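You operate a simulated robot arm through the tools that you are given. There is no shell and no other tool.

You run a simulated robot arm. Do the job below in one go: nothing can be reset, and whatever is moved stays where it is left.

Task
Wind the solder reel full and lift it off the winder.
Fine: turn the dial back to EMPTY first, then up to FULL; stand the reel beside the winder; dial back to EMPTY.
Where things are to end (x, y in the base frame): solder reel within 60 mm of [640, -540].

It is judged by the outcome, as a careful person would: the job done as asked, and still so three seconds after it is handed in. It fails if anything else is knocked over, pushed out of place, dropped, spilled or broken.

Robot
A 7-joint arm with a two-finger parallel gripper, fixed in place. Base frame: the origin is at the foot of the arm, x ahead of it, y to its left, z up; the work surface is at about z = 780. Readings come in mm, degrees, newtons and seconds.
With the tool pointing down near the work surface it reaches from about 440 to 900 mm from the base axis. Its first joint turns from -17.0 to 126.0 degrees. Payload 1.57 kg.
The tool frame sits at the grasp point between the pads (the TCP): z along the fingers, y along the line on which they close. The tips reach 30 mm beyond it. Largest opening 80 mm; finger width 17, thickness 12; the body of the gripper, 40 by 82 mm, starts 80 mm behind the TCP.
Orientation is told as [roll, pitch, yaw] about the base's x, y, z axes, in that order, counted from this pose: with the fingers straight down and closing along the base's y, the tool's x points along the base's -x, its y along +y and its z along -z.

Tools
- The arm moves only by the tool nudge_tool. Its argument "increments" is a list of rows, each a list of 7 numbers: the shift along the tool's x, y, z in mm, then the turn, a rotation vector about the tool's x, y, z in rad, then the closure, from 0 (fully open) to 1 (shut). In form: [[x, y, z, wx, wy, wz, gripper], ...]. A call has 1 to 20 rows; each row is the pose to reach, as a shift and turn from the pose commanded when the call began, along the tool's axes at that moment. Each row takes 0.2 s and may step no farther than 50 mm and 8.6 degrees from the row before; otherwise, or with a gripper value out of range, the whole call is refused. A pose out of reach is approached as far as the arm can. The call stops where the force on the tool passes 90 N (or 10 N more than at its start, if that is more) or the arm is blocked; 0.2 s more then pass. The fingers move at their own pace (about 45 mm/s each) and stop on an object; they squeeze with about 22 N. The grip force told is the motor's: it shows also when the fingers shut on nothing. Time passes only in rows, and 0.2 s behind the last, so rows that repeat a pose let the fingers close. The reply holds the time, the measured pose of the TCP, the force on the tool along the base axes, the opening and the grip force, in the units named above and with some noise, with the torque about the TCP (base axes, N m) and any sound that the robot's microphone picked up.
- Cameras (640 x 400 px; columns grow to the right, rows downward): "scene" is fixed at [399.3, -500.4, 1540.2]; the picture's right is [0.69, -0.72, 0.00], its down [-0.65, -0.63, -0.43] and it looks along [0.31, 0.30, -0.90] (base axes); focal length 252 px, centre (320, 200). "wrist" rides on the gripper at [72, -7, -122] in the tool frame; the picture's right is [0.09, 1.00, 0.00], its down [-0.84, 0.08, -0.54] and it looks along [-0.54, 0.05, 0.84] (tool axes); focal length 238 px, centre (320, 200). There is no depth. A picture from a camera that has moved, and an enlarged one, comes with that camera's place and axes in the base frame and with its lens.
- capture(camera): a new picture of that camera. The clock stands still meanwhile.
- lift_body(by): slides the trunk up (or, below 0, down) by that many mm; the arm rides with it, the base frame stays. It gives what a move gives, with no picture.
- zoom(camera, box): a new picture of the part [left, top, right, bottom] of that camera's present view, enlarged. The clock stands still meanwhile.
- finish_job(): hands the job in; it is judged then, once.

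Places have to be worked out from the pictures, the camera data and where the tool is seen. Open the gripper and draw the arm clear of the work before you hand the job in, unless the task says otherwise.

The tools are called after "Emit:" as a command line: name --pt "numbers of a row" for each row, then --argument value for the rest, lists and objects as JSON in quotes. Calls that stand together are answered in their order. nudge_tool: Moves the arm, as the interface text tells. Its arguments: {"type":"object","properties":{"increments":{"type":"array"}},"required":["increments"]} The other tools are called the same way: lift_body (by) slides the trunk up or down; capture (camera) takes a picture; zoom (camera, box) takes an enlarged picture of a part of a camera's view; finish_job () hands the job in.

At the start:

```text
t: 0.0
tool_pos: [708.7, -35.3, 1094.5]
tool_rot: [0.1, -0.1, 0.1]
ft_force: [-0.1, -0.4, 0.0]
torque: [0.02, 0.02, -0.03]
grip_width: 80.1
gripper_force: 0.0
trunk travel left (down, up): [-625.0, 165.0]
```

scene: 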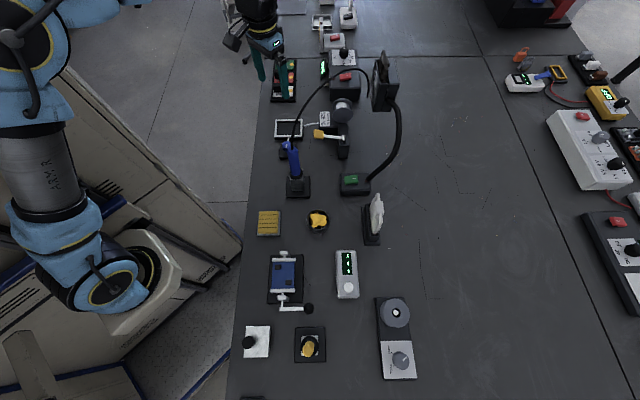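
wrist: 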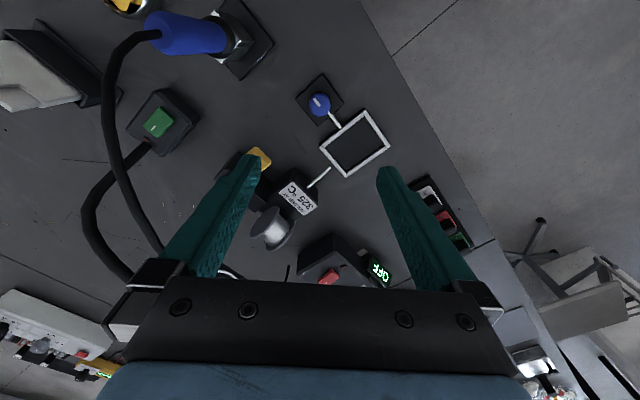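

I'll start by looking more closely at the device that looks like the reel winder (scene, lower middle) and the items around it.

Emit:
zoom --camera "scene" --box '[340, 280, 460, 390]'

Emit:
zoom --camera "scene" --box '[230, 180, 430, 400]'

Emit:
zoom --camera "scene" --box '[500, 40, 640, 300]'

Emit:
zoom --camera "scene" --box '[220, 0, 420, 200]'

```text
3.64 times, centred on (400, 335) of scene
camera zoom: at [399.3, -500.4, 1540.2], right [0.69, -0.72, 0.0], down [-0.65, -0.63, -0.43], along [0.31, 0.3, -0.9], focal length 918 px, centre (29, -291)
```

zoom: 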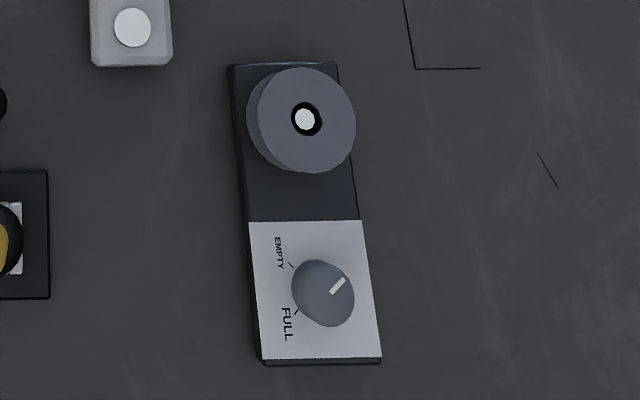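

```text
1.82 times, centred on (330, 290) of scene
camera zoom: at [399.3, -500.4, 1540.2], right [0.69, -0.72, 0.0], down [-0.65, -0.63, -0.43], along [0.31, 0.3, -0.9], focal length 459 px, centre (302, 36)
```

zoom: 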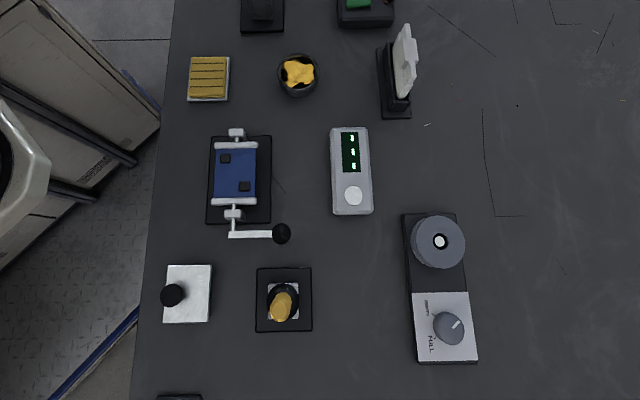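

```text
1.54 times, centred on (570, 170) of scene
camera zoom: at [399.3, -500.4, 1540.2], right [0.69, -0.72, 0.0], down [-0.65, -0.63, -0.43], along [0.31, 0.3, -0.9], focal length 388 px, centre (-65, 246)
```

zoom: 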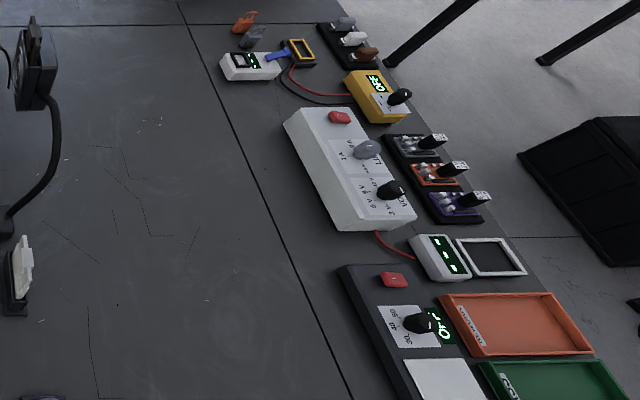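

```text
2.00 times, centred on (320, 100) of scene
camera zoom: at [399.3, -500.4, 1540.2], right [0.69, -0.72, 0.0], down [-0.65, -0.63, -0.43], along [0.31, 0.3, -0.9], focal length 505 px, centre (320, 400)
```

zoom: 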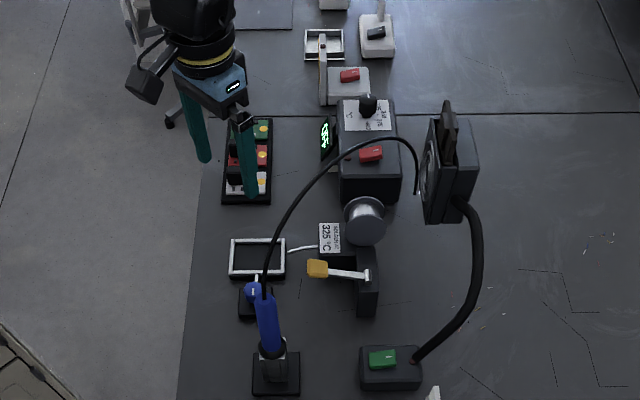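

The winder with the EMPTY/FULL dial is around (507, -665) at 45°, the reel on its spindle near (546, -630), the dial near (471, -704). Between me and it the iron's cable arches up to about z≈1100 near y≈-150, so I raise the trunk first to pass well over it.

Emit:
lift_body --by 160

```text
t: 1.8
tool_pos: [708.9, -36.0, 1255.7]
tool_rot: [0.0, 0.0, -0.1]
ft_force: [-0.2, -0.2, -0.3]
torque: [0.0, -0.01, 0.0]
grip_width: 80.0
gripper_force: 0.0
trunk travel left (down, up): [-785.0, 5.0]
```

The trunk is up and the tool is at z≈1256, above the cable. Now I pull back in x and sweep over toward the winder, turning the wrist with the arm.

Emit:
nudge_tool --pt "40 -10 0 0 0 0 0" --pt "80 -30 0 0 0 0 0" --pt "110 -65 0 0 0 0.1 0" --pt "130 -105 0 0 0 0.2 0" --pt "145 -150 0 0 0 0.3 0" --pt "155 -195 0 0 0 0.4 0" --pt "160 -240 0 0 0 0.5 0" --pt "165 -285 0 0 0 0.6 0"

```text
t: 3.6
tool_pos: [542.4, -319.7, 1257.0]
tool_rot: [0.0, 0.0, -34.4]
ft_force: [0.4, 0.2, 0.1]
torque: [-0.02, -0.01, 0.01]
grip_width: 80.1
gripper_force: 0.0
trunk travel left (down, up): [-785.0, 5.0]
```

The sweep worked as commanded: the tool is at (542, -320). I continue to above the winder.

Emit:
nudge_tool --pt "-22 -39.7 0 0 0 0.03 0" --pt "-44 -79.4 0 0 0 0.06 0" --pt "-66 -119 0 0 0 0.1 0" --pt "-88 -158.7 0 0 0 0.14 0" --pt "-110 -198.4 0 0 0 0.185 0" --pt "-132 -238 0 0 0 0.185 0" --pt "-153.8 -277.7 0 0 0 0.185 0"

Emit:
capture --camera "wrist"

Emit:
capture --camera "scene"

```text
t: 5.2
tool_pos: [513.6, -636.7, 1255.7]
tool_rot: [0.0, -0.1, -44.9]
ft_force: [0.1, 0.7, 0.2]
torque: [-0.05, 0.01, -0.01]
grip_width: 79.8
gripper_force: 0.0
trunk travel left (down, up): [-785.0, 5.0]
```

```text
taken
camera wrist: at [456.8, -590.7, 1378.9], right [0.64, 0.77, 0.0], down [0.65, -0.54, 0.54], along [0.42, -0.35, -0.84], focal length 238 px, centre (320, 200)
```

wrist: 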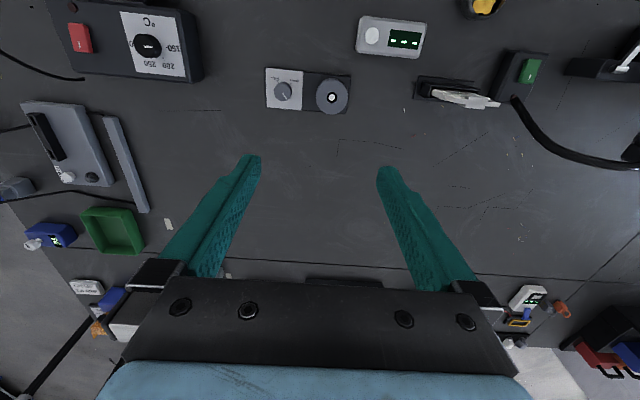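

```text
taken
```

scene: 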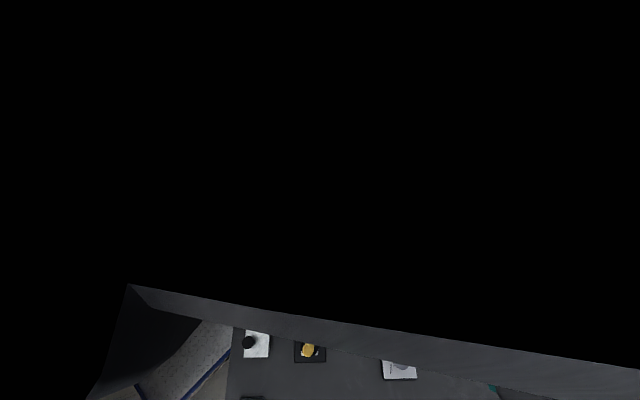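

The arm reaches here and the wrist camera sees the winder (white dial panel and reel). I enlarge it.

Emit:
zoom --camera "wrist" --box '[255, 50, 365, 125]'

```text
5.33 times, centred on (310, 88) of wrist
camera zoom: at [456.8, -590.7, 1378.9], right [0.64, 0.77, 0.0], down [0.65, -0.54, 0.54], along [0.42, -0.35, -0.84], focal length 1271 px, centre (373, 800)
```

zoom: 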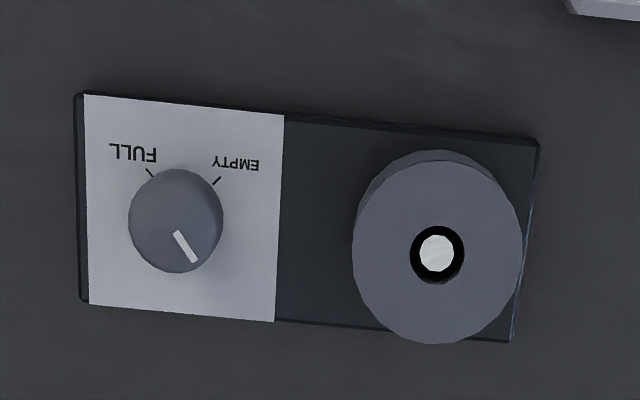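

Both cameras agree: dial ≈ (470, -703), reel ≈ (545, -630), reel about 69 mm across, dial about 38 mm. EMPTY and FULL lie at the ends of a ~270° arc, EMPTY being counter-clockwise from above. I move over the dial and lower the trunk.

Emit:
nudge_tool --pt "-7.6 -38.5 0 0 0 0 0" --pt "-15.3 -77 0 0 0 0 0"

Emit:
lift_body --by -160

Emit:
capture --camera "wrist"

```text
t: 5.8
tool_pos: [471.6, -700.7, 1255.4]
tool_rot: [0.1, 0.0, -44.9]
ft_force: [0.1, 0.1, 0.5]
torque: [-0.05, 0.05, 0.0]
grip_width: 80.0
gripper_force: 0.0
trunk travel left (down, up): [-785.0, 5.0]
```

```text
t: 7.7
tool_pos: [471.7, -699.9, 1095.9]
tool_rot: [0.0, -0.1, -45.0]
ft_force: [-0.7, 0.9, -0.9]
torque: [0.03, 0.01, -0.01]
grip_width: 79.8
gripper_force: 0.0
trunk travel left (down, up): [-625.0, 165.0]
```

```text
taken
camera wrist: at [414.6, -654.8, 1217.7], right [0.64, 0.77, 0.0], down [0.65, -0.54, 0.54], along [0.42, -0.35, -0.84], focal length 238 px, centre (320, 200)
```

wrist: 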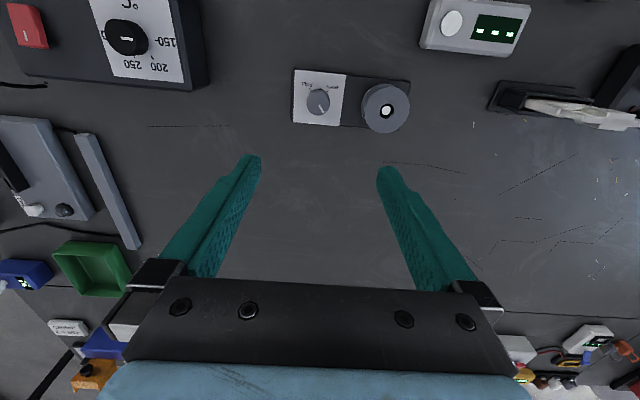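

The dial sits right under the tool line. I descend to z≈950 and look again to refine height and centring.

Emit:
nudge_tool --pt "0 0 48 0 0 0 0" --pt "0 0 96 0 0 0 0" --pt "0 0 140 0 0 0 0"

Emit:
capture --camera "wrist"

Emit:
zoom --camera "wrist" --box '[260, 80, 460, 205]'

```text
t: 8.5
tool_pos: [472.3, -699.6, 955.5]
tool_rot: [0.1, 0.0, -45.1]
ft_force: [0.2, -0.2, 0.8]
torque: [0.0, 0.0, 0.0]
grip_width: 80.1
gripper_force: 0.0
trunk travel left (down, up): [-625.0, 165.0]
```

```text
taken
camera wrist: at [416.2, -655.0, 1078.5], right [0.64, 0.77, 0.0], down [0.65, -0.54, 0.54], along [0.42, -0.35, -0.84], focal length 238 px, centre (320, 200)
```

wrist: 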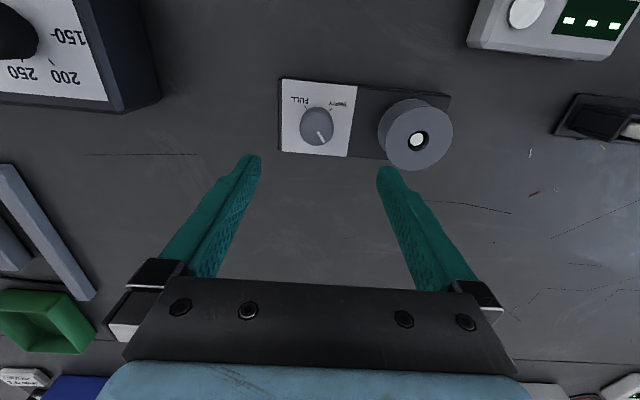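

```text
3.20 times, centred on (360, 142) of wrist
camera zoom: at [416.2, -655.0, 1078.5], right [0.64, 0.77, 0.0], down [0.65, -0.54, 0.54], along [0.42, -0.35, -0.84], focal length 763 px, centre (192, 384)
```

zoom: 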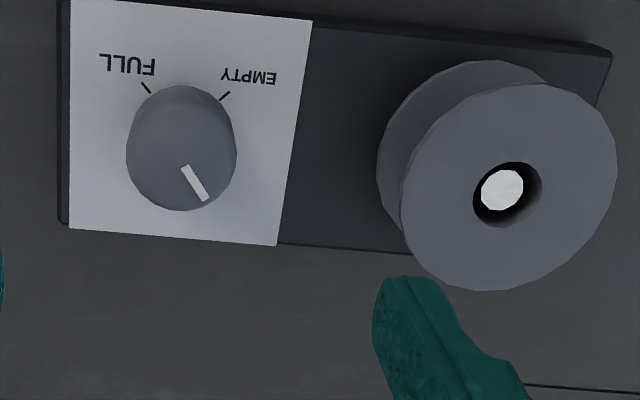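

The reel's top is about z≈841 at (543, -629.5). I enlarge the dial and the reel separately for details.

Emit:
zoom --camera "wrist" --box '[275, 75, 363, 163]'

Emit:
zoom --camera "wrist" --box '[365, 85, 465, 185]'

```text
4.55 times, centred on (319, 119) of wrist
camera zoom: at [416.2, -655.0, 1078.5], right [0.64, 0.77, 0.0], down [0.65, -0.54, 0.54], along [0.42, -0.35, -0.84], focal length 1083 px, centre (324, 568)
```

zoom: 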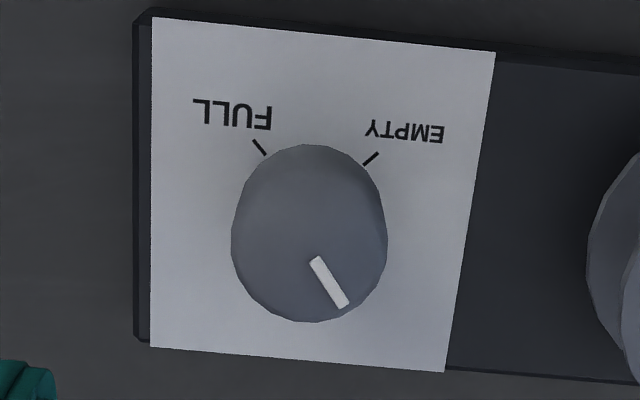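

```text
4.00 times, centred on (415, 135) of wrist
camera zoom: at [416.2, -655.0, 1078.5], right [0.64, 0.77, 0.0], down [0.65, -0.54, 0.54], along [0.42, -0.35, -0.84], focal length 953 px, centre (-60, 460)
```

zoom: 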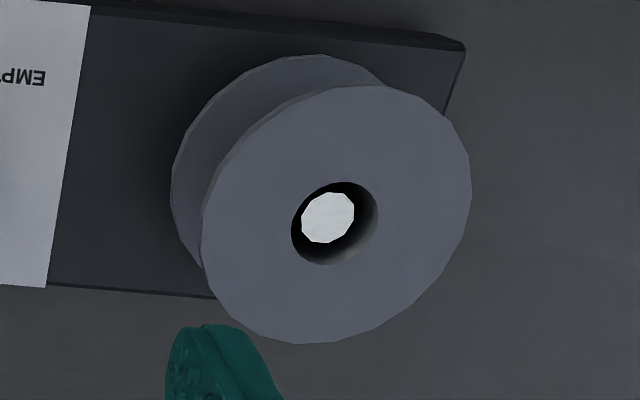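

Dial centre works out at ≈(469.7, -704), top z≈830, panel z≈800; EMPTY tick is toward +y (90°), FULL toward -x (180°), and the pointer is now at about -9°, so EMPTY is ~99° counter-clockwise. I centre over the dial, turn the wrist to yaw ≈ -100° and descend to z≈880 for a check.

Emit:
nudge_tool --pt "-0.6 -4 10 0 0 0.14 0" --pt "-0.6 -4 20 0 0 0.28 0" --pt "-0.6 -4 30 0 0 0.42 0" --pt "-0.6 -4 42 0 0 0.56 0" --pt "-0.6 -4 54 0 0 0.7 0" --pt "-0.6 -4 65 0 0 0.84 0" --pt "-0.6 -4 75 0 0 0.96 0"

Emit:
capture --camera "wrist"

Emit:
zoom --camera "wrist" --box '[240, 90, 400, 190]'

```text
t: 10.1
tool_pos: [468.1, -703.4, 880.4]
tool_rot: [0.0, 0.0, -100.0]
ft_force: [-0.1, 0.0, -0.1]
torque: [0.0, 0.0, 0.0]
grip_width: 79.9
gripper_force: 0.0
trunk travel left (down, up): [-625.0, 165.0]
```

```text
taken
camera wrist: at [474.1, -631.8, 1002.3], right [1.0, -0.08, 0.0], down [-0.07, -0.84, 0.54], along [-0.05, -0.54, -0.84], focal length 238 px, centre (320, 200)
```

wrist: 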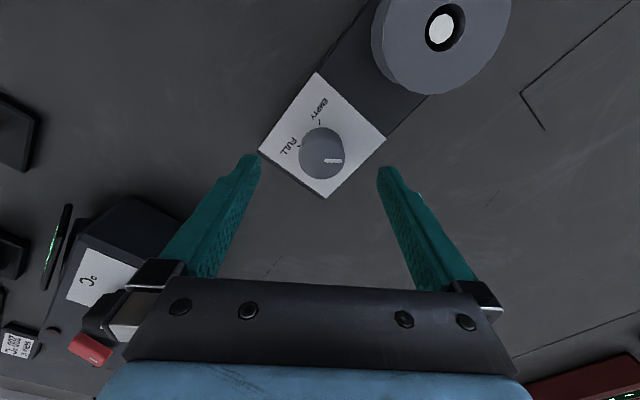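

```text
4.00 times, centred on (320, 140) of wrist
camera zoom: at [474.1, -631.8, 1002.3], right [1.0, -0.08, 0.0], down [-0.07, -0.84, 0.54], along [-0.05, -0.54, -0.84], focal length 953 px, centre (320, 440)
```

zoom: 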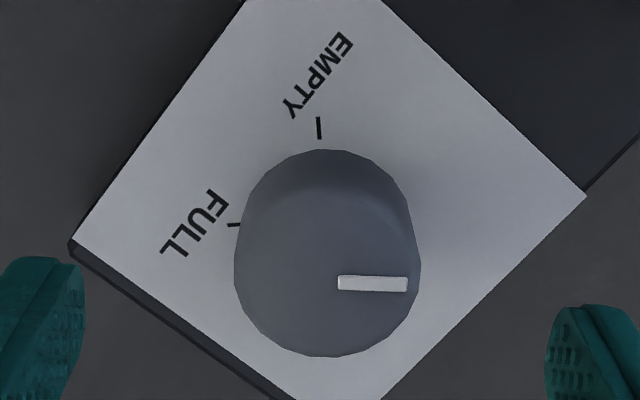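

The dial is 0.9 mm off along the closing axis; I correct that, descend so the tips are at z≈808 around the knob (panel 800, knob top 830), and close the fingers.

Emit:
nudge_tool --pt "0 0.9 21 0 0 0 0" --pt "0 0.9 42 0 0 0 0" --pt "0 0.9 42 0 0 0 1" --pt "0 0.9 42 0 0 0 1" --pt "0 0.9 42 0 0 0 1" --pt "0 0.9 42 0 0 0 1" --pt "0 0.9 42 0 0 0 1"

Emit:
capture --camera "wrist"

```text
t: 11.7
tool_pos: [469.9, -702.5, 838.7]
tool_rot: [-0.1, 0.0, -99.9]
ft_force: [-3.4, 0.6, -1.3]
torque: [-0.04, 0.09, 0.0]
grip_width: 35.3
gripper_force: 35.7
trunk travel left (down, up): [-625.0, 165.0]
```

```text
taken
camera wrist: at [475.5, -630.9, 960.9], right [1.0, -0.08, 0.0], down [-0.07, -0.84, 0.54], along [-0.04, -0.54, -0.84], focal length 238 px, centre (320, 200)
```

wrist: 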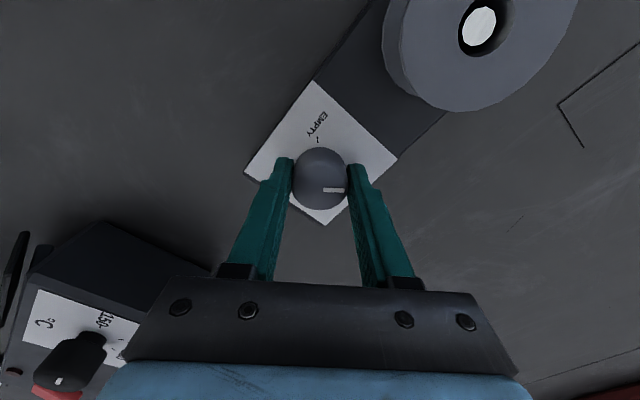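

The knob is gripped (35 mm, only ~3 N sideways). I turn it counter-clockwise (as seen from above) about 25° as a test.

Emit:
nudge_tool --pt "0 0 0 0 0 -0.1 1" --pt "0 0 0 0 0 -0.2 1" --pt "0 0 0 0 0 -0.3 1" --pt "0 0 0 0 0 -0.44 1"

Emit:
zoom --camera "wrist" --box '[240, 60, 400, 220]'

```text
t: 12.7
tool_pos: [470.2, -702.1, 840.1]
tool_rot: [0.0, 0.0, -74.7]
ft_force: [-5.7, 8.9, 4.2]
torque: [0.12, 0.37, 0.0]
grip_width: 35.1
gripper_force: 42.0
trunk travel left (down, up): [-625.0, 165.0]
```

```text
2.50 times, centred on (320, 140) of wrist
camera zoom: at [443.6, -635.5, 961.0], right [0.94, 0.35, 0.0], down [0.3, -0.79, 0.54], along [0.19, -0.51, -0.84], focal length 596 px, centre (320, 350)
```

zoom: 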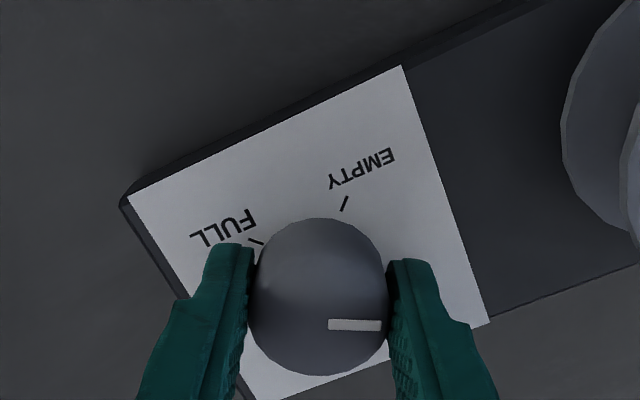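

The pointer turned along with the fingers (now ≈ +18°). I turn on the remaining ~71° so that it points at the EMPTY tick (90°).

Emit:
nudge_tool --pt "0 0 0 0 0 -0.13 1" --pt "0 0 0 0 0 -0.26 1" --pt "0 0 0 0 0 -0.39 1" --pt "0 0 0 0 0 -0.52 1" --pt "0 0 0 0 0 -0.65 1" --pt "0 0 0 0 0 -0.78 1" --pt "0 0 0 0 0 -0.91 1" --pt "0 0 0 0 0 -1.04 1" --pt "0 0 0 0 0 -1.15 1" --pt "0 0 0 0 0 -1.23 1"

Emit:
zoom --camera "wrist" --box '[240, 60, 400, 220]'

```text
t: 14.9
tool_pos: [470.2, -703.7, 837.6]
tool_rot: [0.0, 0.0, -4.3]
ft_force: [-9.5, 14.2, 0.1]
torque: [-0.25, -0.8, -0.01]
grip_width: 35.3
gripper_force: 42.2
trunk travel left (down, up): [-625.0, 165.0]
```

```text
2.50 times, centred on (320, 140) of wrist
camera zoom: at [396.2, -705.2, 960.9], right [-0.02, 1.0, 0.0], down [0.84, 0.02, 0.54], along [0.54, 0.01, -0.84], focal length 596 px, centre (320, 350)
```

zoom: 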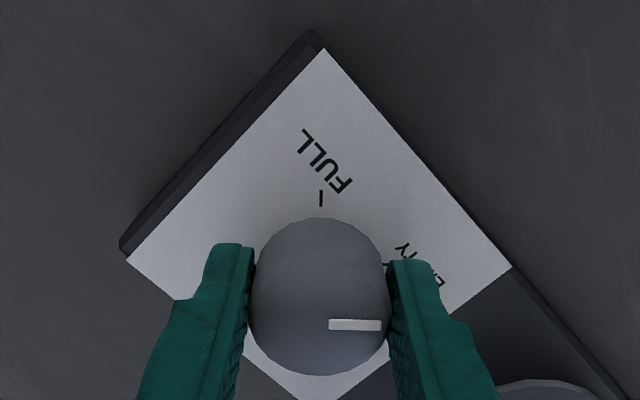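

The pointer is now at about 89°, very near the EMPTY tick. I turn another 1.5° and watch for a stop, then open the fingers and look.

Emit:
nudge_tool --pt "0 0 0 0 0 -0.025 1" --pt "0 0 0 0 0 -0.025 1"

Emit:
nudge_tool --pt "0 0 0 0 0 0 0.3" --pt "0 0 0 0 0 0 0.3" --pt "0 0 0 0 0 0 0.3" --pt "0 0 -20 0 0 0 0.3" --pt "0 0 -45 0 0 0 0.3"

Emit:
zoom --camera "wrist" --box '[240, 70, 400, 230]'

Emit:
capture --camera "wrist"

```text
t: 15.5
tool_pos: [469.4, -703.4, 838.2]
tool_rot: [0.0, 0.1, -2.9]
ft_force: [-8.7, 14.7, 0.3]
torque: [0.15, -0.01, -0.49]
grip_width: 35.2
gripper_force: 42.4
trunk travel left (down, up): [-625.0, 165.0]
```

```text
t: 16.7
tool_pos: [469.4, -706.5, 883.0]
tool_rot: [0.1, 0.0, -2.9]
ft_force: [0.4, -0.1, -0.3]
torque: [0.02, 0.03, -0.01]
grip_width: 55.6
gripper_force: 0.0
trunk travel left (down, up): [-625.0, 165.0]
```

```text
2.50 times, centred on (320, 150) of wrist
camera zoom: at [397.0, -709.9, 1005.8], right [-0.04, 1.0, 0.0], down [0.84, 0.04, 0.54], along [0.54, 0.02, -0.84], focal length 596 px, centre (320, 325)
```

zoom: 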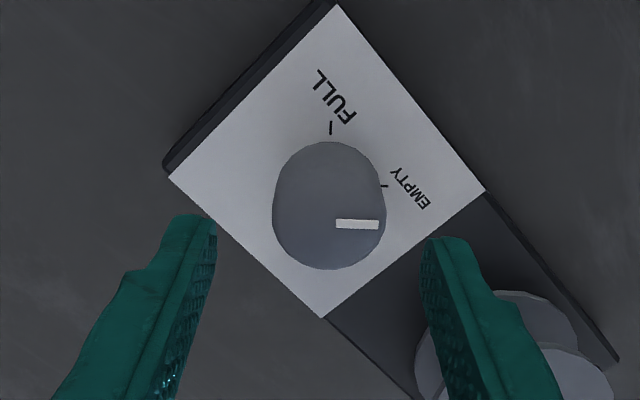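

```text
taken
camera wrist: at [397.0, -709.9, 1005.8], right [-0.04, 1.0, 0.0], down [0.84, 0.04, 0.54], along [0.54, 0.02, -0.84], focal length 238 px, centre (320, 200)
```

wrist: 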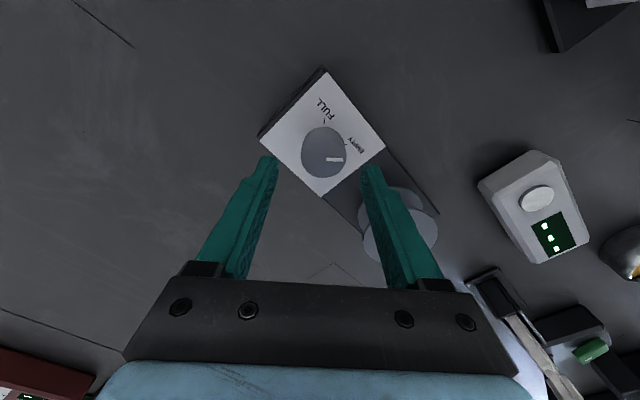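

The z-torque of -0.49 N m at the end shows the stop at EMPTY was met, the pointer sits at ~91°, and the winder has not moved. The tool is 2.3 mm off the knob in y; I correct this, descend and grip again for the clockwise turn.

Emit:
nudge_tool --pt "0 2.3 0 0 0 0 0.3" --pt "0 2.3 22 0 0 0 0.3" --pt "0 2.3 44.5 0 0 0 0.3" --pt "0 2.3 44.5 0 0 0 1" --pt "0 2.3 44.5 0 0 0 1" --pt "0 2.3 44.5 0 0 0 1" --pt "0 2.3 44.5 0 0 0 1"

```text
t: 18.3
tool_pos: [469.6, -704.8, 839.3]
tool_rot: [0.1, 0.0, -2.9]
ft_force: [-0.8, -6.4, -2.4]
torque: [-0.27, -0.15, -0.01]
grip_width: 35.3
gripper_force: 39.1
trunk travel left (down, up): [-625.0, 165.0]
```

Gripped with small side force. Now I turn clockwise (seen from above) by ~135°.

Emit:
nudge_tool --pt "0 0 0 0 0 0.13 1" --pt "0 0 0 0 0 0.26 1" --pt "0 0 0 0 0 0.39 1" --pt "0 0 0 0 0 0.52 1" --pt "0 0 0 0 0 0.65 1" --pt "0 0 0 0 0 0.78 1" --pt "0 0 0 0 0 0.91 1" --pt "0 0 0 0 0 1.04 1" --pt "0 0 0 0 0 1.17 1" --pt "0 0 0 0 0 1.3 1"

Emit:
zoom --camera "wrist" --box '[240, 60, 400, 220]'

```text
t: 20.5
tool_pos: [470.9, -702.4, 839.0]
tool_rot: [0.0, -0.1, -77.3]
ft_force: [0.6, -10.7, 3.1]
torque: [-0.74, 0.55, -0.01]
grip_width: 35.2
gripper_force: 42.4
trunk travel left (down, up): [-625.0, 165.0]
```

```text
2.50 times, centred on (320, 140) of wrist
camera zoom: at [446.9, -634.1, 960.9], right [0.95, 0.31, 0.0], down [0.26, -0.8, 0.54], along [0.17, -0.52, -0.84], focal length 596 px, centre (320, 350)
```

zoom: 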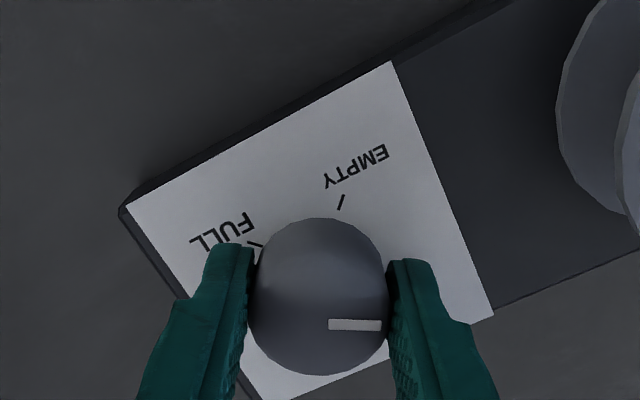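

The knob follows (75° done, yaw -77°). I continue another ~65° clockwise.

Emit:
nudge_tool --pt "0 0 0 0 0 0.13 1" --pt "0 0 0 0 0 0.26 1" --pt "0 0 0 0 0 0.39 1" --pt "0 0 0 0 0 0.52 1" --pt "0 0 0 0 0 0.65 1" --pt "0 0 0 0 0 0.78 1" --pt "0 0 0 0 0 0.91 1" --pt "0 0 0 0 0 1.04 1" --pt "0 0 0 0 0 1.13 1"

Emit:
zoom --camera "wrist" --box '[240, 60, 400, 220]'

```text
t: 22.5
tool_pos: [471.9, -702.6, 839.7]
tool_rot: [0.0, 0.1, -142.2]
ft_force: [13.4, -17.9, 6.5]
torque: [0.02, -0.04, 0.0]
grip_width: 35.3
gripper_force: 42.8
trunk travel left (down, up): [-625.0, 165.0]
```

```text
2.50 times, centred on (320, 140) of wrist
camera zoom: at [522.6, -653.6, 961.0], right [0.68, -0.73, 0.0], down [-0.61, -0.57, 0.54], along [-0.39, -0.37, -0.84], focal length 596 px, centre (320, 350)
```

zoom: 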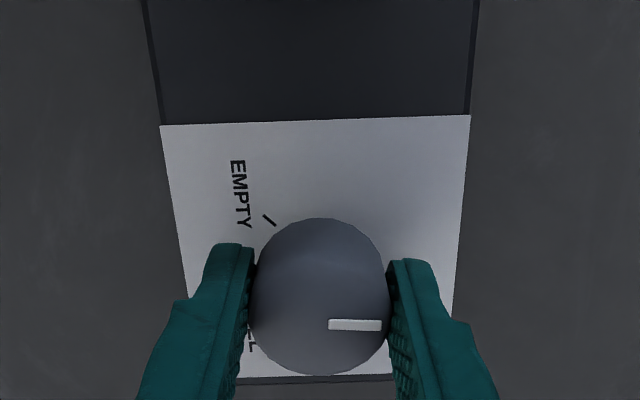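

Another 65° done (yaw -142°), with ~22 N of side force along the closing axis, meaning I'm ~4 mm off centre in command. I relieve this by shifting 4 mm along tool y, then open and rise.

Emit:
nudge_tool --pt "0 2 0 0 0 0 1" --pt "0 4 0 0 0 0 1" --pt "0 4 0 0 0 0 0.35" --pt "0 4 0 0 0 0 0.35" --pt "0 4 0 0 0 0 0.35" --pt "0 4 -22 0 0 0 0.35" --pt "0 4 -45 0 0 0 0.35"

Emit:
zoom --camera "wrist" --box '[240, 70, 400, 230]'

```text
t: 24.1
tool_pos: [472.7, -704.0, 884.8]
tool_rot: [0.0, 0.0, -142.1]
ft_force: [0.2, -0.1, -0.6]
torque: [0.02, 0.0, -0.01]
grip_width: 51.8
gripper_force: 0.1
trunk travel left (down, up): [-625.0, 165.0]
```

```text
2.50 times, centred on (320, 150) of wrist
camera zoom: at [524.4, -655.0, 1007.0], right [0.68, -0.73, 0.0], down [-0.61, -0.58, 0.54], along [-0.4, -0.37, -0.84], focal length 596 px, centre (320, 325)
```

zoom: 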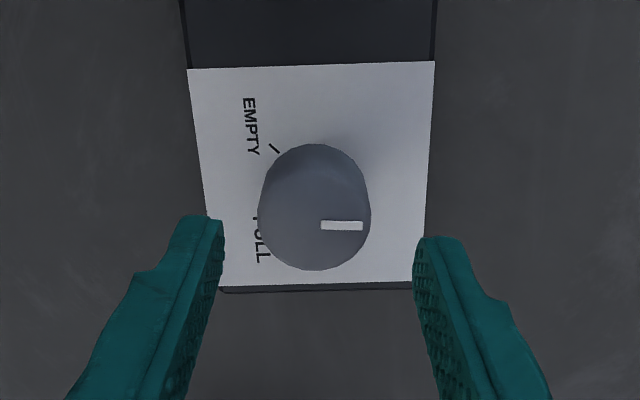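

The pointer is now at about -48°, with ~132° left to FULL. I rotate the open gripper back above the knob to yaw ≈ -3°.

Emit:
nudge_tool --pt "0 -1 0 0 0 -0.143 0.35" --pt "0 -2 0 0 0 -0.286 0.35" --pt "0 -2 0 0 0 -0.429 0.35" --pt "0 -2 0 0 0 -0.572 0.35" --pt "0 -2 0 0 0 -0.715 0.35" --pt "0 -2 0 0 0 -0.858 0.35" --pt "0 -2 0 0 0 -1.001 0.35" --pt "0 -2 0 0 0 -1.144 0.35" --pt "0 -2 0 0 0 -1.287 0.35" --pt "0 -2 0 0 0 -1.43 0.35" --pt "0 -2 0 0 0 -1.573 0.35" --pt "0 -2 0 0 0 -1.716 0.35" --pt "0 -2 0 0 0 -1.859 0.35" --pt "0 -2 0 0 0 -2.002 0.35" --pt "0 -2 0 0 0 -2.145 0.35" --pt "0 -2 0 0 0 -2.288 0.35" --pt "0 -2 0 0 0 -2.43 0.35"

Emit:
zoom --camera "wrist" --box '[240, 70, 400, 230]'

```text
t: 27.7
tool_pos: [471.1, -704.2, 883.4]
tool_rot: [0.0, 0.0, -2.7]
ft_force: [-0.5, -0.4, 0.2]
torque: [0.01, -0.02, -0.07]
grip_width: 52.4
gripper_force: 0.1
trunk travel left (down, up): [-625.0, 165.0]
```

```text
2.50 times, centred on (320, 150) of wrist
camera zoom: at [398.3, -706.5, 1006.3], right [-0.04, 1.0, 0.0], down [0.84, 0.04, 0.54], along [0.54, 0.02, -0.84], focal length 596 px, centre (320, 325)
```

zoom: 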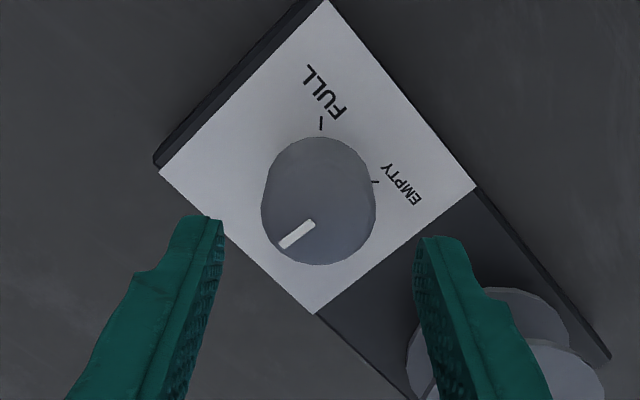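

The pointer reads about -50° and the gripper is centred within ~1 mm. I descend, grip, and turn clockwise ~75°.

Emit:
nudge_tool --pt "0.4 -0.9 22 0 0 0 0.35" --pt "0.4 -0.9 45 0 0 0 0.35" --pt "0.4 -0.9 45 0 0 0 1" --pt "0.4 -0.9 45 0 0 0 1" --pt "0.4 -0.9 45 0 0 0 1" --pt "0.4 -0.9 45 0 0 0 1" --pt "0.4 -0.9 45 0 0 0 1"

Emit:
nudge_tool --pt "0 0 0 0 0 0.13 1" --pt "0 0 0 0 0 0.26 1" --pt "0 0 0 0 0 0.39 1" --pt "0 0 0 0 0 0.52 1" --pt "0 0 0 0 0 0.65 1" --pt "0 0 0 0 0 0.78 1" --pt "0 0 0 0 0 0.91 1" --pt "0 0 0 0 0 1.04 1" --pt "0 0 0 0 0 1.17 1" --pt "0 0 0 0 0 1.3 1"

Emit:
zoom --camera "wrist" --box '[240, 60, 400, 220]'

```text
t: 29.3
tool_pos: [472.0, -703.4, 839.2]
tool_rot: [-0.1, 0.0, -2.8]
ft_force: [-0.5, 9.9, -0.1]
torque: [-0.39, 0.05, -0.04]
grip_width: 35.7
gripper_force: 43.1
trunk travel left (down, up): [-625.0, 165.0]
```

```text
t: 31.5
tool_pos: [471.0, -705.5, 838.4]
tool_rot: [0.1, 0.0, -77.5]
ft_force: [8.6, -9.6, -8.6]
torque: [0.1, -0.47, -0.01]
grip_width: 35.8
gripper_force: 42.5
trunk travel left (down, up): [-625.0, 165.0]
```

```text
2.50 times, centred on (320, 140) of wrist
camera zoom: at [447.6, -636.7, 960.8], right [0.95, 0.31, 0.0], down [0.26, -0.8, 0.54], along [0.17, -0.52, -0.84], focal length 596 px, centre (320, 350)
```

zoom: 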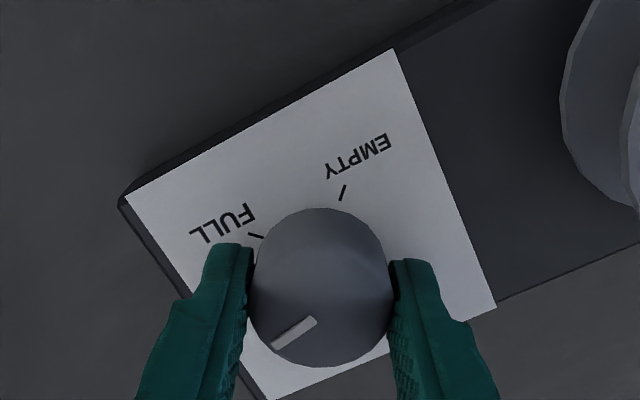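

Pointer now near -124°; ~56° remain to FULL. I continue, ending in small steps so that the stop shows in the torque.

Emit:
nudge_tool --pt "0 0 0 0 0 0.13 1" --pt "0 0 0 0 0 0.26 1" --pt "0 0 0 0 0 0.39 1" --pt "0 0 0 0 0 0.52 1" --pt "0 0 0 0 0 0.65 1" --pt "0 0 0 0 0 0.78 1" --pt "0 0 0 0 0 0.88 1" --pt "0 0 0 0 0 0.93 1" --pt "0 0 0 0 0 0.95 1"

Emit:
zoom --camera "wrist" --box '[240, 60, 400, 220]'

```text
t: 33.5
tool_pos: [469.9, -705.2, 839.1]
tool_rot: [-0.2, -0.2, -132.0]
ft_force: [-11.0, -7.3, -6.3]
torque: [-0.67, -0.33, -0.02]
grip_width: 35.8
gripper_force: 42.1
trunk travel left (down, up): [-625.0, 165.0]
```

```text
2.50 times, centred on (320, 140) of wrist
camera zoom: at [511.4, -647.2, 960.8], right [0.8, -0.6, 0.0], down [-0.5, -0.67, 0.54], along [-0.32, -0.44, -0.84], focal length 596 px, centre (320, 350)
```

zoom: 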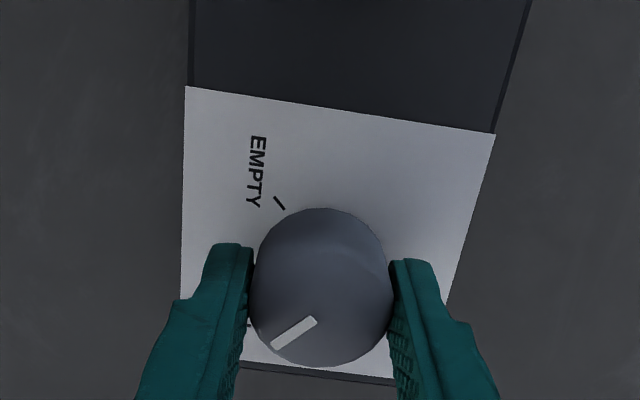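

No stop torque yet; the pointer should be within a degree or so of FULL. I go on in ~1° steps.

Emit:
nudge_tool --pt "0 0 0 0 0 0.015 1" --pt "0 0 0 0 0 0.03 1" --pt "0 0 0 0 0 0.03 1"

```text
t: 34.3
tool_pos: [469.2, -704.5, 838.5]
tool_rot: [0.0, -0.2, -133.6]
ft_force: [-18.7, -7.2, -6.2]
torque: [-0.64, 0.03, 0.24]
grip_width: 35.8
gripper_force: 42.3
trunk travel left (down, up): [-625.0, 165.0]
```

A z-torque of +0.24 appears, so the stop at FULL is being met. One more small step to seat it firmly, then I look.

Emit:
nudge_tool --pt "0 0 0 0 0 0.015 1" --pt "0 0 0 0 0 0.015 1"

Emit:
zoom --camera "wrist" --box '[240, 60, 400, 220]'

Emit:
capture --camera "wrist"

```text
t: 34.9
tool_pos: [468.7, -704.6, 838.5]
tool_rot: [0.0, -0.1, -134.3]
ft_force: [-22.6, -8.4, -3.6]
torque: [-0.42, 0.08, 0.77]
grip_width: 35.5
gripper_force: 42.5
trunk travel left (down, up): [-625.0, 165.0]
```

```text
2.50 times, centred on (320, 140) of wrist
camera zoom: at [513.9, -648.9, 960.8], right [0.78, -0.63, 0.0], down [-0.53, -0.65, 0.54], along [-0.34, -0.42, -0.84], focal length 596 px, centre (320, 350)
```

zoom: 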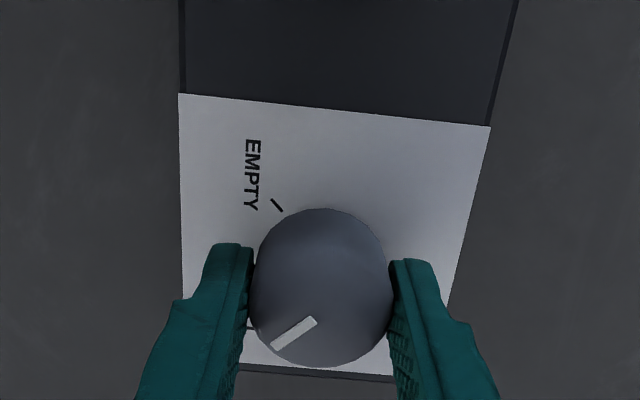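

```text
taken
camera wrist: at [513.9, -648.9, 960.8], right [0.78, -0.63, 0.0], down [-0.53, -0.65, 0.54], along [-0.34, -0.42, -0.84], focal length 238 px, centre (320, 200)
```

wrist: 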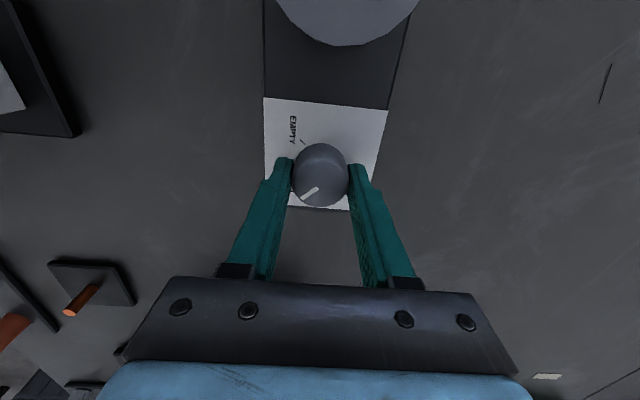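

The stop at FULL is firmly reached (+0.77 N m). I relieve the twist and side load a little, then open and rise to check dial and reel.

Emit:
nudge_tool --pt "-2 -1 0 0 0 -0.015 1" --pt "-2 -1 0 0 0 -0.015 0.35" --pt "-2 -1 0 0 0 -0.015 0.35" --pt "-2 -1 0 0 0 -0.015 0.35" --pt "-2 -1 -22 0 0 -0.015 0.35" --pt "-2 -1 -60 0 0 -0.015 0.35"

Emit:
zoom --camera "wrist" --box '[240, 70, 400, 230]'

Emit:
capture --camera "wrist"

```text
t: 36.3
tool_pos: [471.4, -706.4, 899.1]
tool_rot: [0.0, 0.0, -133.4]
ft_force: [0.0, 0.0, 0.6]
torque: [0.02, 0.02, 0.0]
grip_width: 52.1
gripper_force: 0.0
trunk travel left (down, up): [-625.0, 165.0]
```

```text
2.50 times, centred on (320, 150) of wrist
camera zoom: at [514.6, -650.2, 1022.2], right [0.79, -0.62, 0.0], down [-0.52, -0.66, 0.54], along [-0.34, -0.43, -0.84], focal length 596 px, centre (320, 325)
```

zoom: 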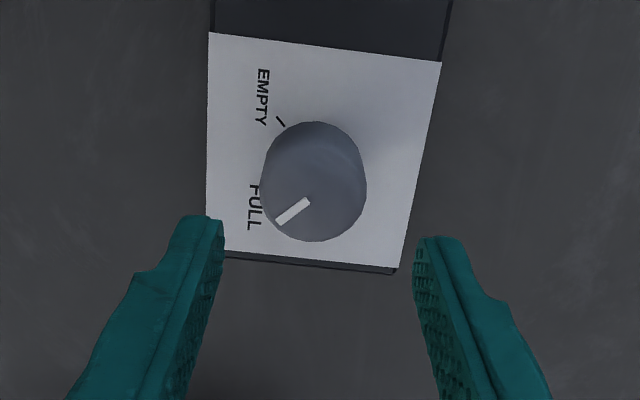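

```text
taken
camera wrist: at [514.6, -650.2, 1022.2], right [0.79, -0.62, 0.0], down [-0.52, -0.66, 0.54], along [-0.34, -0.43, -0.84], focal length 238 px, centre (320, 200)
```

wrist: 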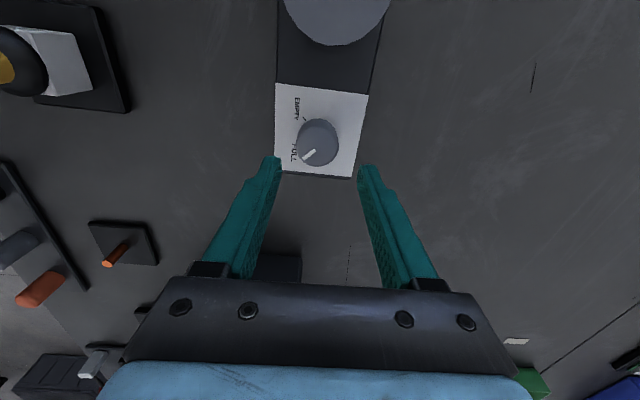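

The pointer is at FULL (~-179°). Now the reel: centre ≈ (543, -629.5), spanning z≈802–841. I rise to z≈960, move over it with open fingers and turn to yaw ≈ -45°.

Emit:
nudge_tool --pt "0 0 -45 0 0 0 0" --pt "10 0 -70 0 0 -0.14 0" --pt "30 0 -70 0 0 -0.28 0" --pt "55 0 -70 0 0 -0.42 0" --pt "80 -1 -70 0 0 -0.56 0" --pt "105 -1 -70 0 0 -0.7 0" --pt "105 -1 -70 0 0 -0.84 0" --pt "105 -1 -70 0 0 -0.98 0" --pt "105 -1 -70 0 0 -1.12 0" --pt "105 -1 -70 0 0 -1.26 0" --pt "105 -1 -70 0 0 -1.4 0" --pt "105 -1 -70 0 0 -1.54 0"

Emit:
capture --camera "wrist"

Emit:
zoom --camera "wrist" --box '[240, 80, 400, 200]'

```text
t: 38.9
tool_pos: [541.7, -627.3, 967.9]
tool_rot: [0.0, 0.0, -45.1]
ft_force: [0.2, 0.4, -0.1]
torque: [0.01, -0.02, -0.01]
grip_width: 80.1
gripper_force: 0.1
trunk travel left (down, up): [-625.0, 165.0]
```

```text
taken
camera wrist: at [483.9, -582.1, 1091.3], right [0.64, 0.77, 0.0], down [0.65, -0.54, 0.54], along [0.42, -0.35, -0.84], focal length 238 px, centre (320, 200)
```

wrist: 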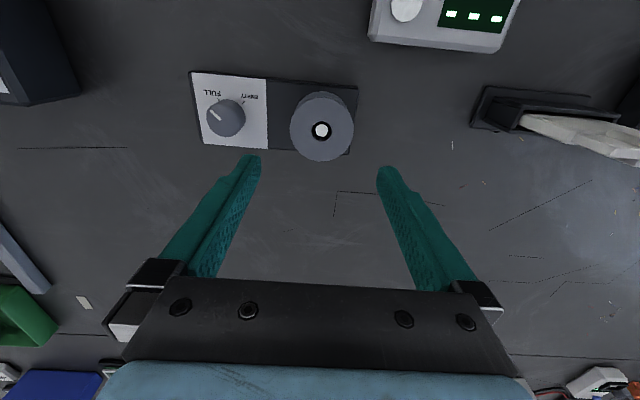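

```text
3.33 times, centred on (320, 140) of wrist
camera zoom: at [483.9, -582.1, 1091.3], right [0.64, 0.77, 0.0], down [0.65, -0.54, 0.54], along [0.42, -0.35, -0.84], focal length 794 px, centre (320, 400)
```

zoom: 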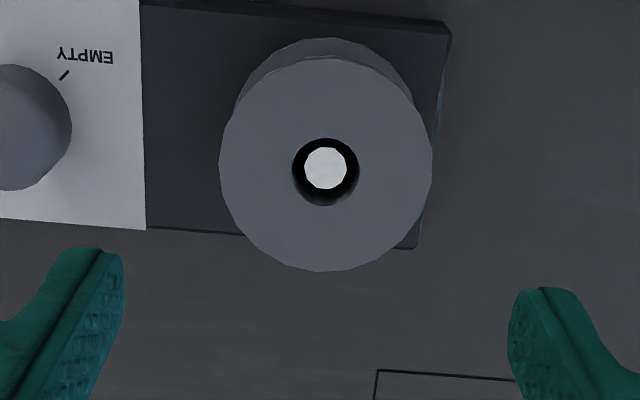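

The reel is about 2.3 mm in -tool x and 1.3 mm in +tool y from the tool line. I correct and descend to z≈885 for a last check before straddling it.

Emit:
nudge_tool --pt "-2.2 1.3 40 0 0 0 0" --pt "-2.2 1.3 82 0 0 0 0"

Emit:
capture --camera "wrist"

Emit:
zoom --camera "wrist" --box '[220, 70, 420, 220]'

```text
t: 39.5
tool_pos: [541.4, -628.0, 886.8]
tool_rot: [-0.1, -0.1, -45.3]
ft_force: [0.1, 0.2, 0.8]
torque: [-0.02, 0.02, 0.02]
grip_width: 80.0
gripper_force: 0.1
trunk travel left (down, up): [-625.0, 165.0]
```

```text
taken
camera wrist: at [485.2, -582.3, 1008.5], right [0.64, 0.77, 0.0], down [0.64, -0.54, 0.54], along [0.42, -0.35, -0.84], focal length 238 px, centre (320, 200)
```

wrist: 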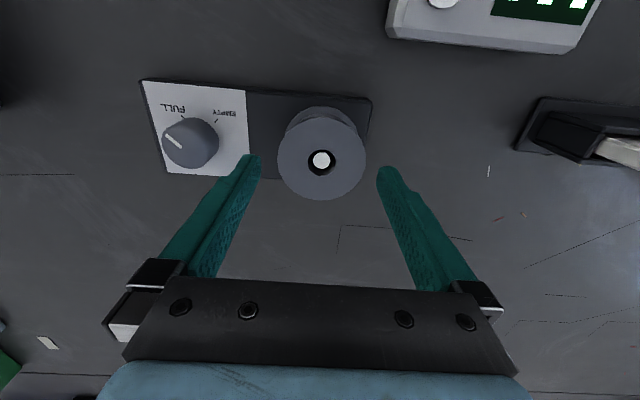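

```text
2.67 times, centred on (320, 145) of wrist
camera zoom: at [485.2, -582.3, 1008.5], right [0.64, 0.77, 0.0], down [0.64, -0.54, 0.54], along [0.42, -0.35, -0.84], focal length 636 px, centre (320, 347)
```

zoom: 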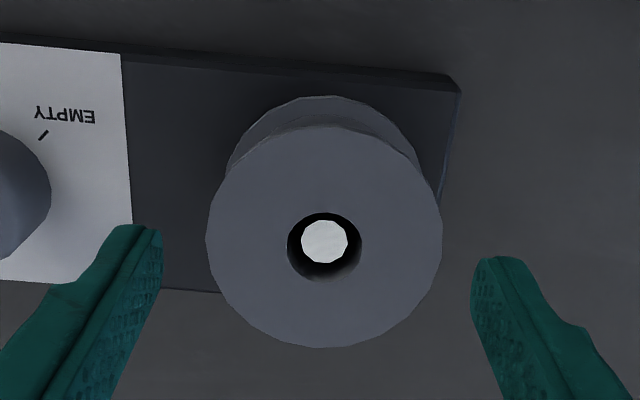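

Remaining offset is ≈ -2.3 mm tool x and +0.7 mm tool y; finger clearance is ~6 mm each side. I correct and descend around the reel to z≈838.

Emit:
nudge_tool --pt "-2.4 0.7 0 0 0 0 0" --pt "-2.4 0.7 15 0 0 0 0" --pt "-2.4 0.7 30 0 0 0 0" --pt "-2.4 0.7 42 0 0 0 0" --pt "-2.4 0.7 49 0 0 0 0"

Emit:
capture --camera "wrist"

```text
t: 40.7
tool_pos: [543.9, -630.3, 837.2]
tool_rot: [0.0, 0.1, -45.1]
ft_force: [-0.2, 0.4, -0.7]
torque: [0.0, 0.0, -0.01]
grip_width: 80.1
gripper_force: 0.1
trunk travel left (down, up): [-625.0, 165.0]
```

```text
taken
camera wrist: at [488.1, -584.3, 959.7], right [0.64, 0.77, 0.0], down [0.64, -0.54, 0.54], along [0.42, -0.35, -0.84], focal length 238 px, centre (320, 200)
```

wrist: 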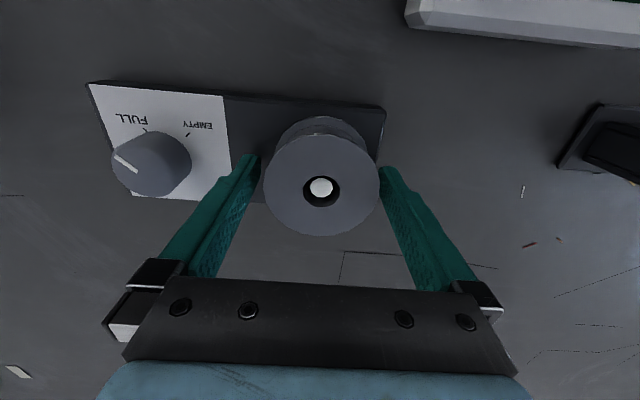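

The fingers straddle the reel without contact. I go down 2.5 mm more to catch both flanges and close on it.

Emit:
nudge_tool --pt "0 0 2.5 0 0 0 0" --pt "0 0 2.5 0 0 0 1" --pt "0 0 2.5 0 0 0 1" --pt "0 0 2.5 0 0 0 1" --pt "0 0 2.5 0 0 0 1"

Emit:
capture --camera "wrist"

```text
t: 41.9
tool_pos: [544.1, -631.1, 834.9]
tool_rot: [0.0, 0.0, -45.2]
ft_force: [0.1, 0.0, 1.7]
torque: [-0.04, -0.01, 0.0]
grip_width: 65.7
gripper_force: 22.1
trunk travel left (down, up): [-625.0, 165.0]
```

```text
taken
camera wrist: at [488.1, -584.1, 957.6], right [0.64, 0.77, 0.0], down [0.64, -0.54, 0.54], along [0.42, -0.35, -0.84], focal length 238 px, centre (320, 200)
```

wrist: 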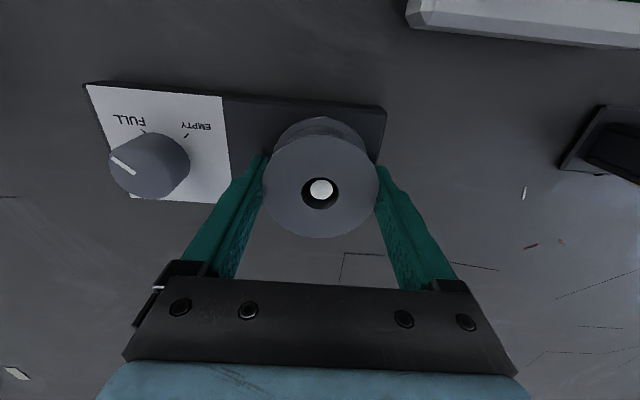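

The reel is gripped (65.7 mm wide, 22 N). I lift it straight up in small steps, checking that it comes off the spindle freely.

Emit:
nudge_tool --pt "0 0 -4 0 0 0 1" --pt "0 0 -10 0 0 0 1" --pt "0 0 -18 0 0 0 1"

Emit:
capture --camera "wrist"

```text
t: 42.7
tool_pos: [544.8, -630.4, 853.2]
tool_rot: [0.0, 0.0, -45.2]
ft_force: [0.3, 0.1, -0.3]
torque: [0.02, 0.02, 0.01]
grip_width: 65.8
gripper_force: 22.4
trunk travel left (down, up): [-625.0, 165.0]
```

```text
taken
camera wrist: at [488.2, -584.0, 975.4], right [0.64, 0.77, 0.0], down [0.64, -0.54, 0.54], along [0.42, -0.35, -0.84], focal length 238 px, centre (320, 200)
```

wrist: 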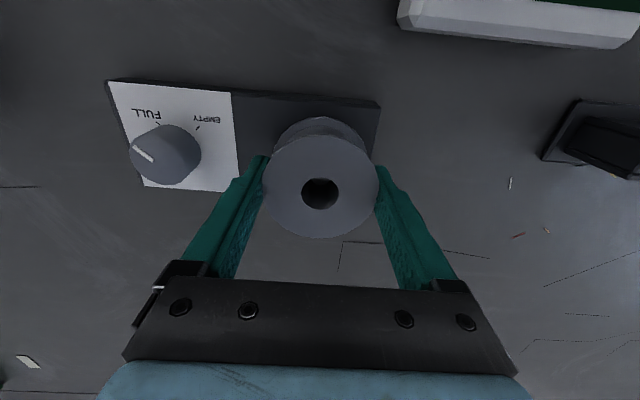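

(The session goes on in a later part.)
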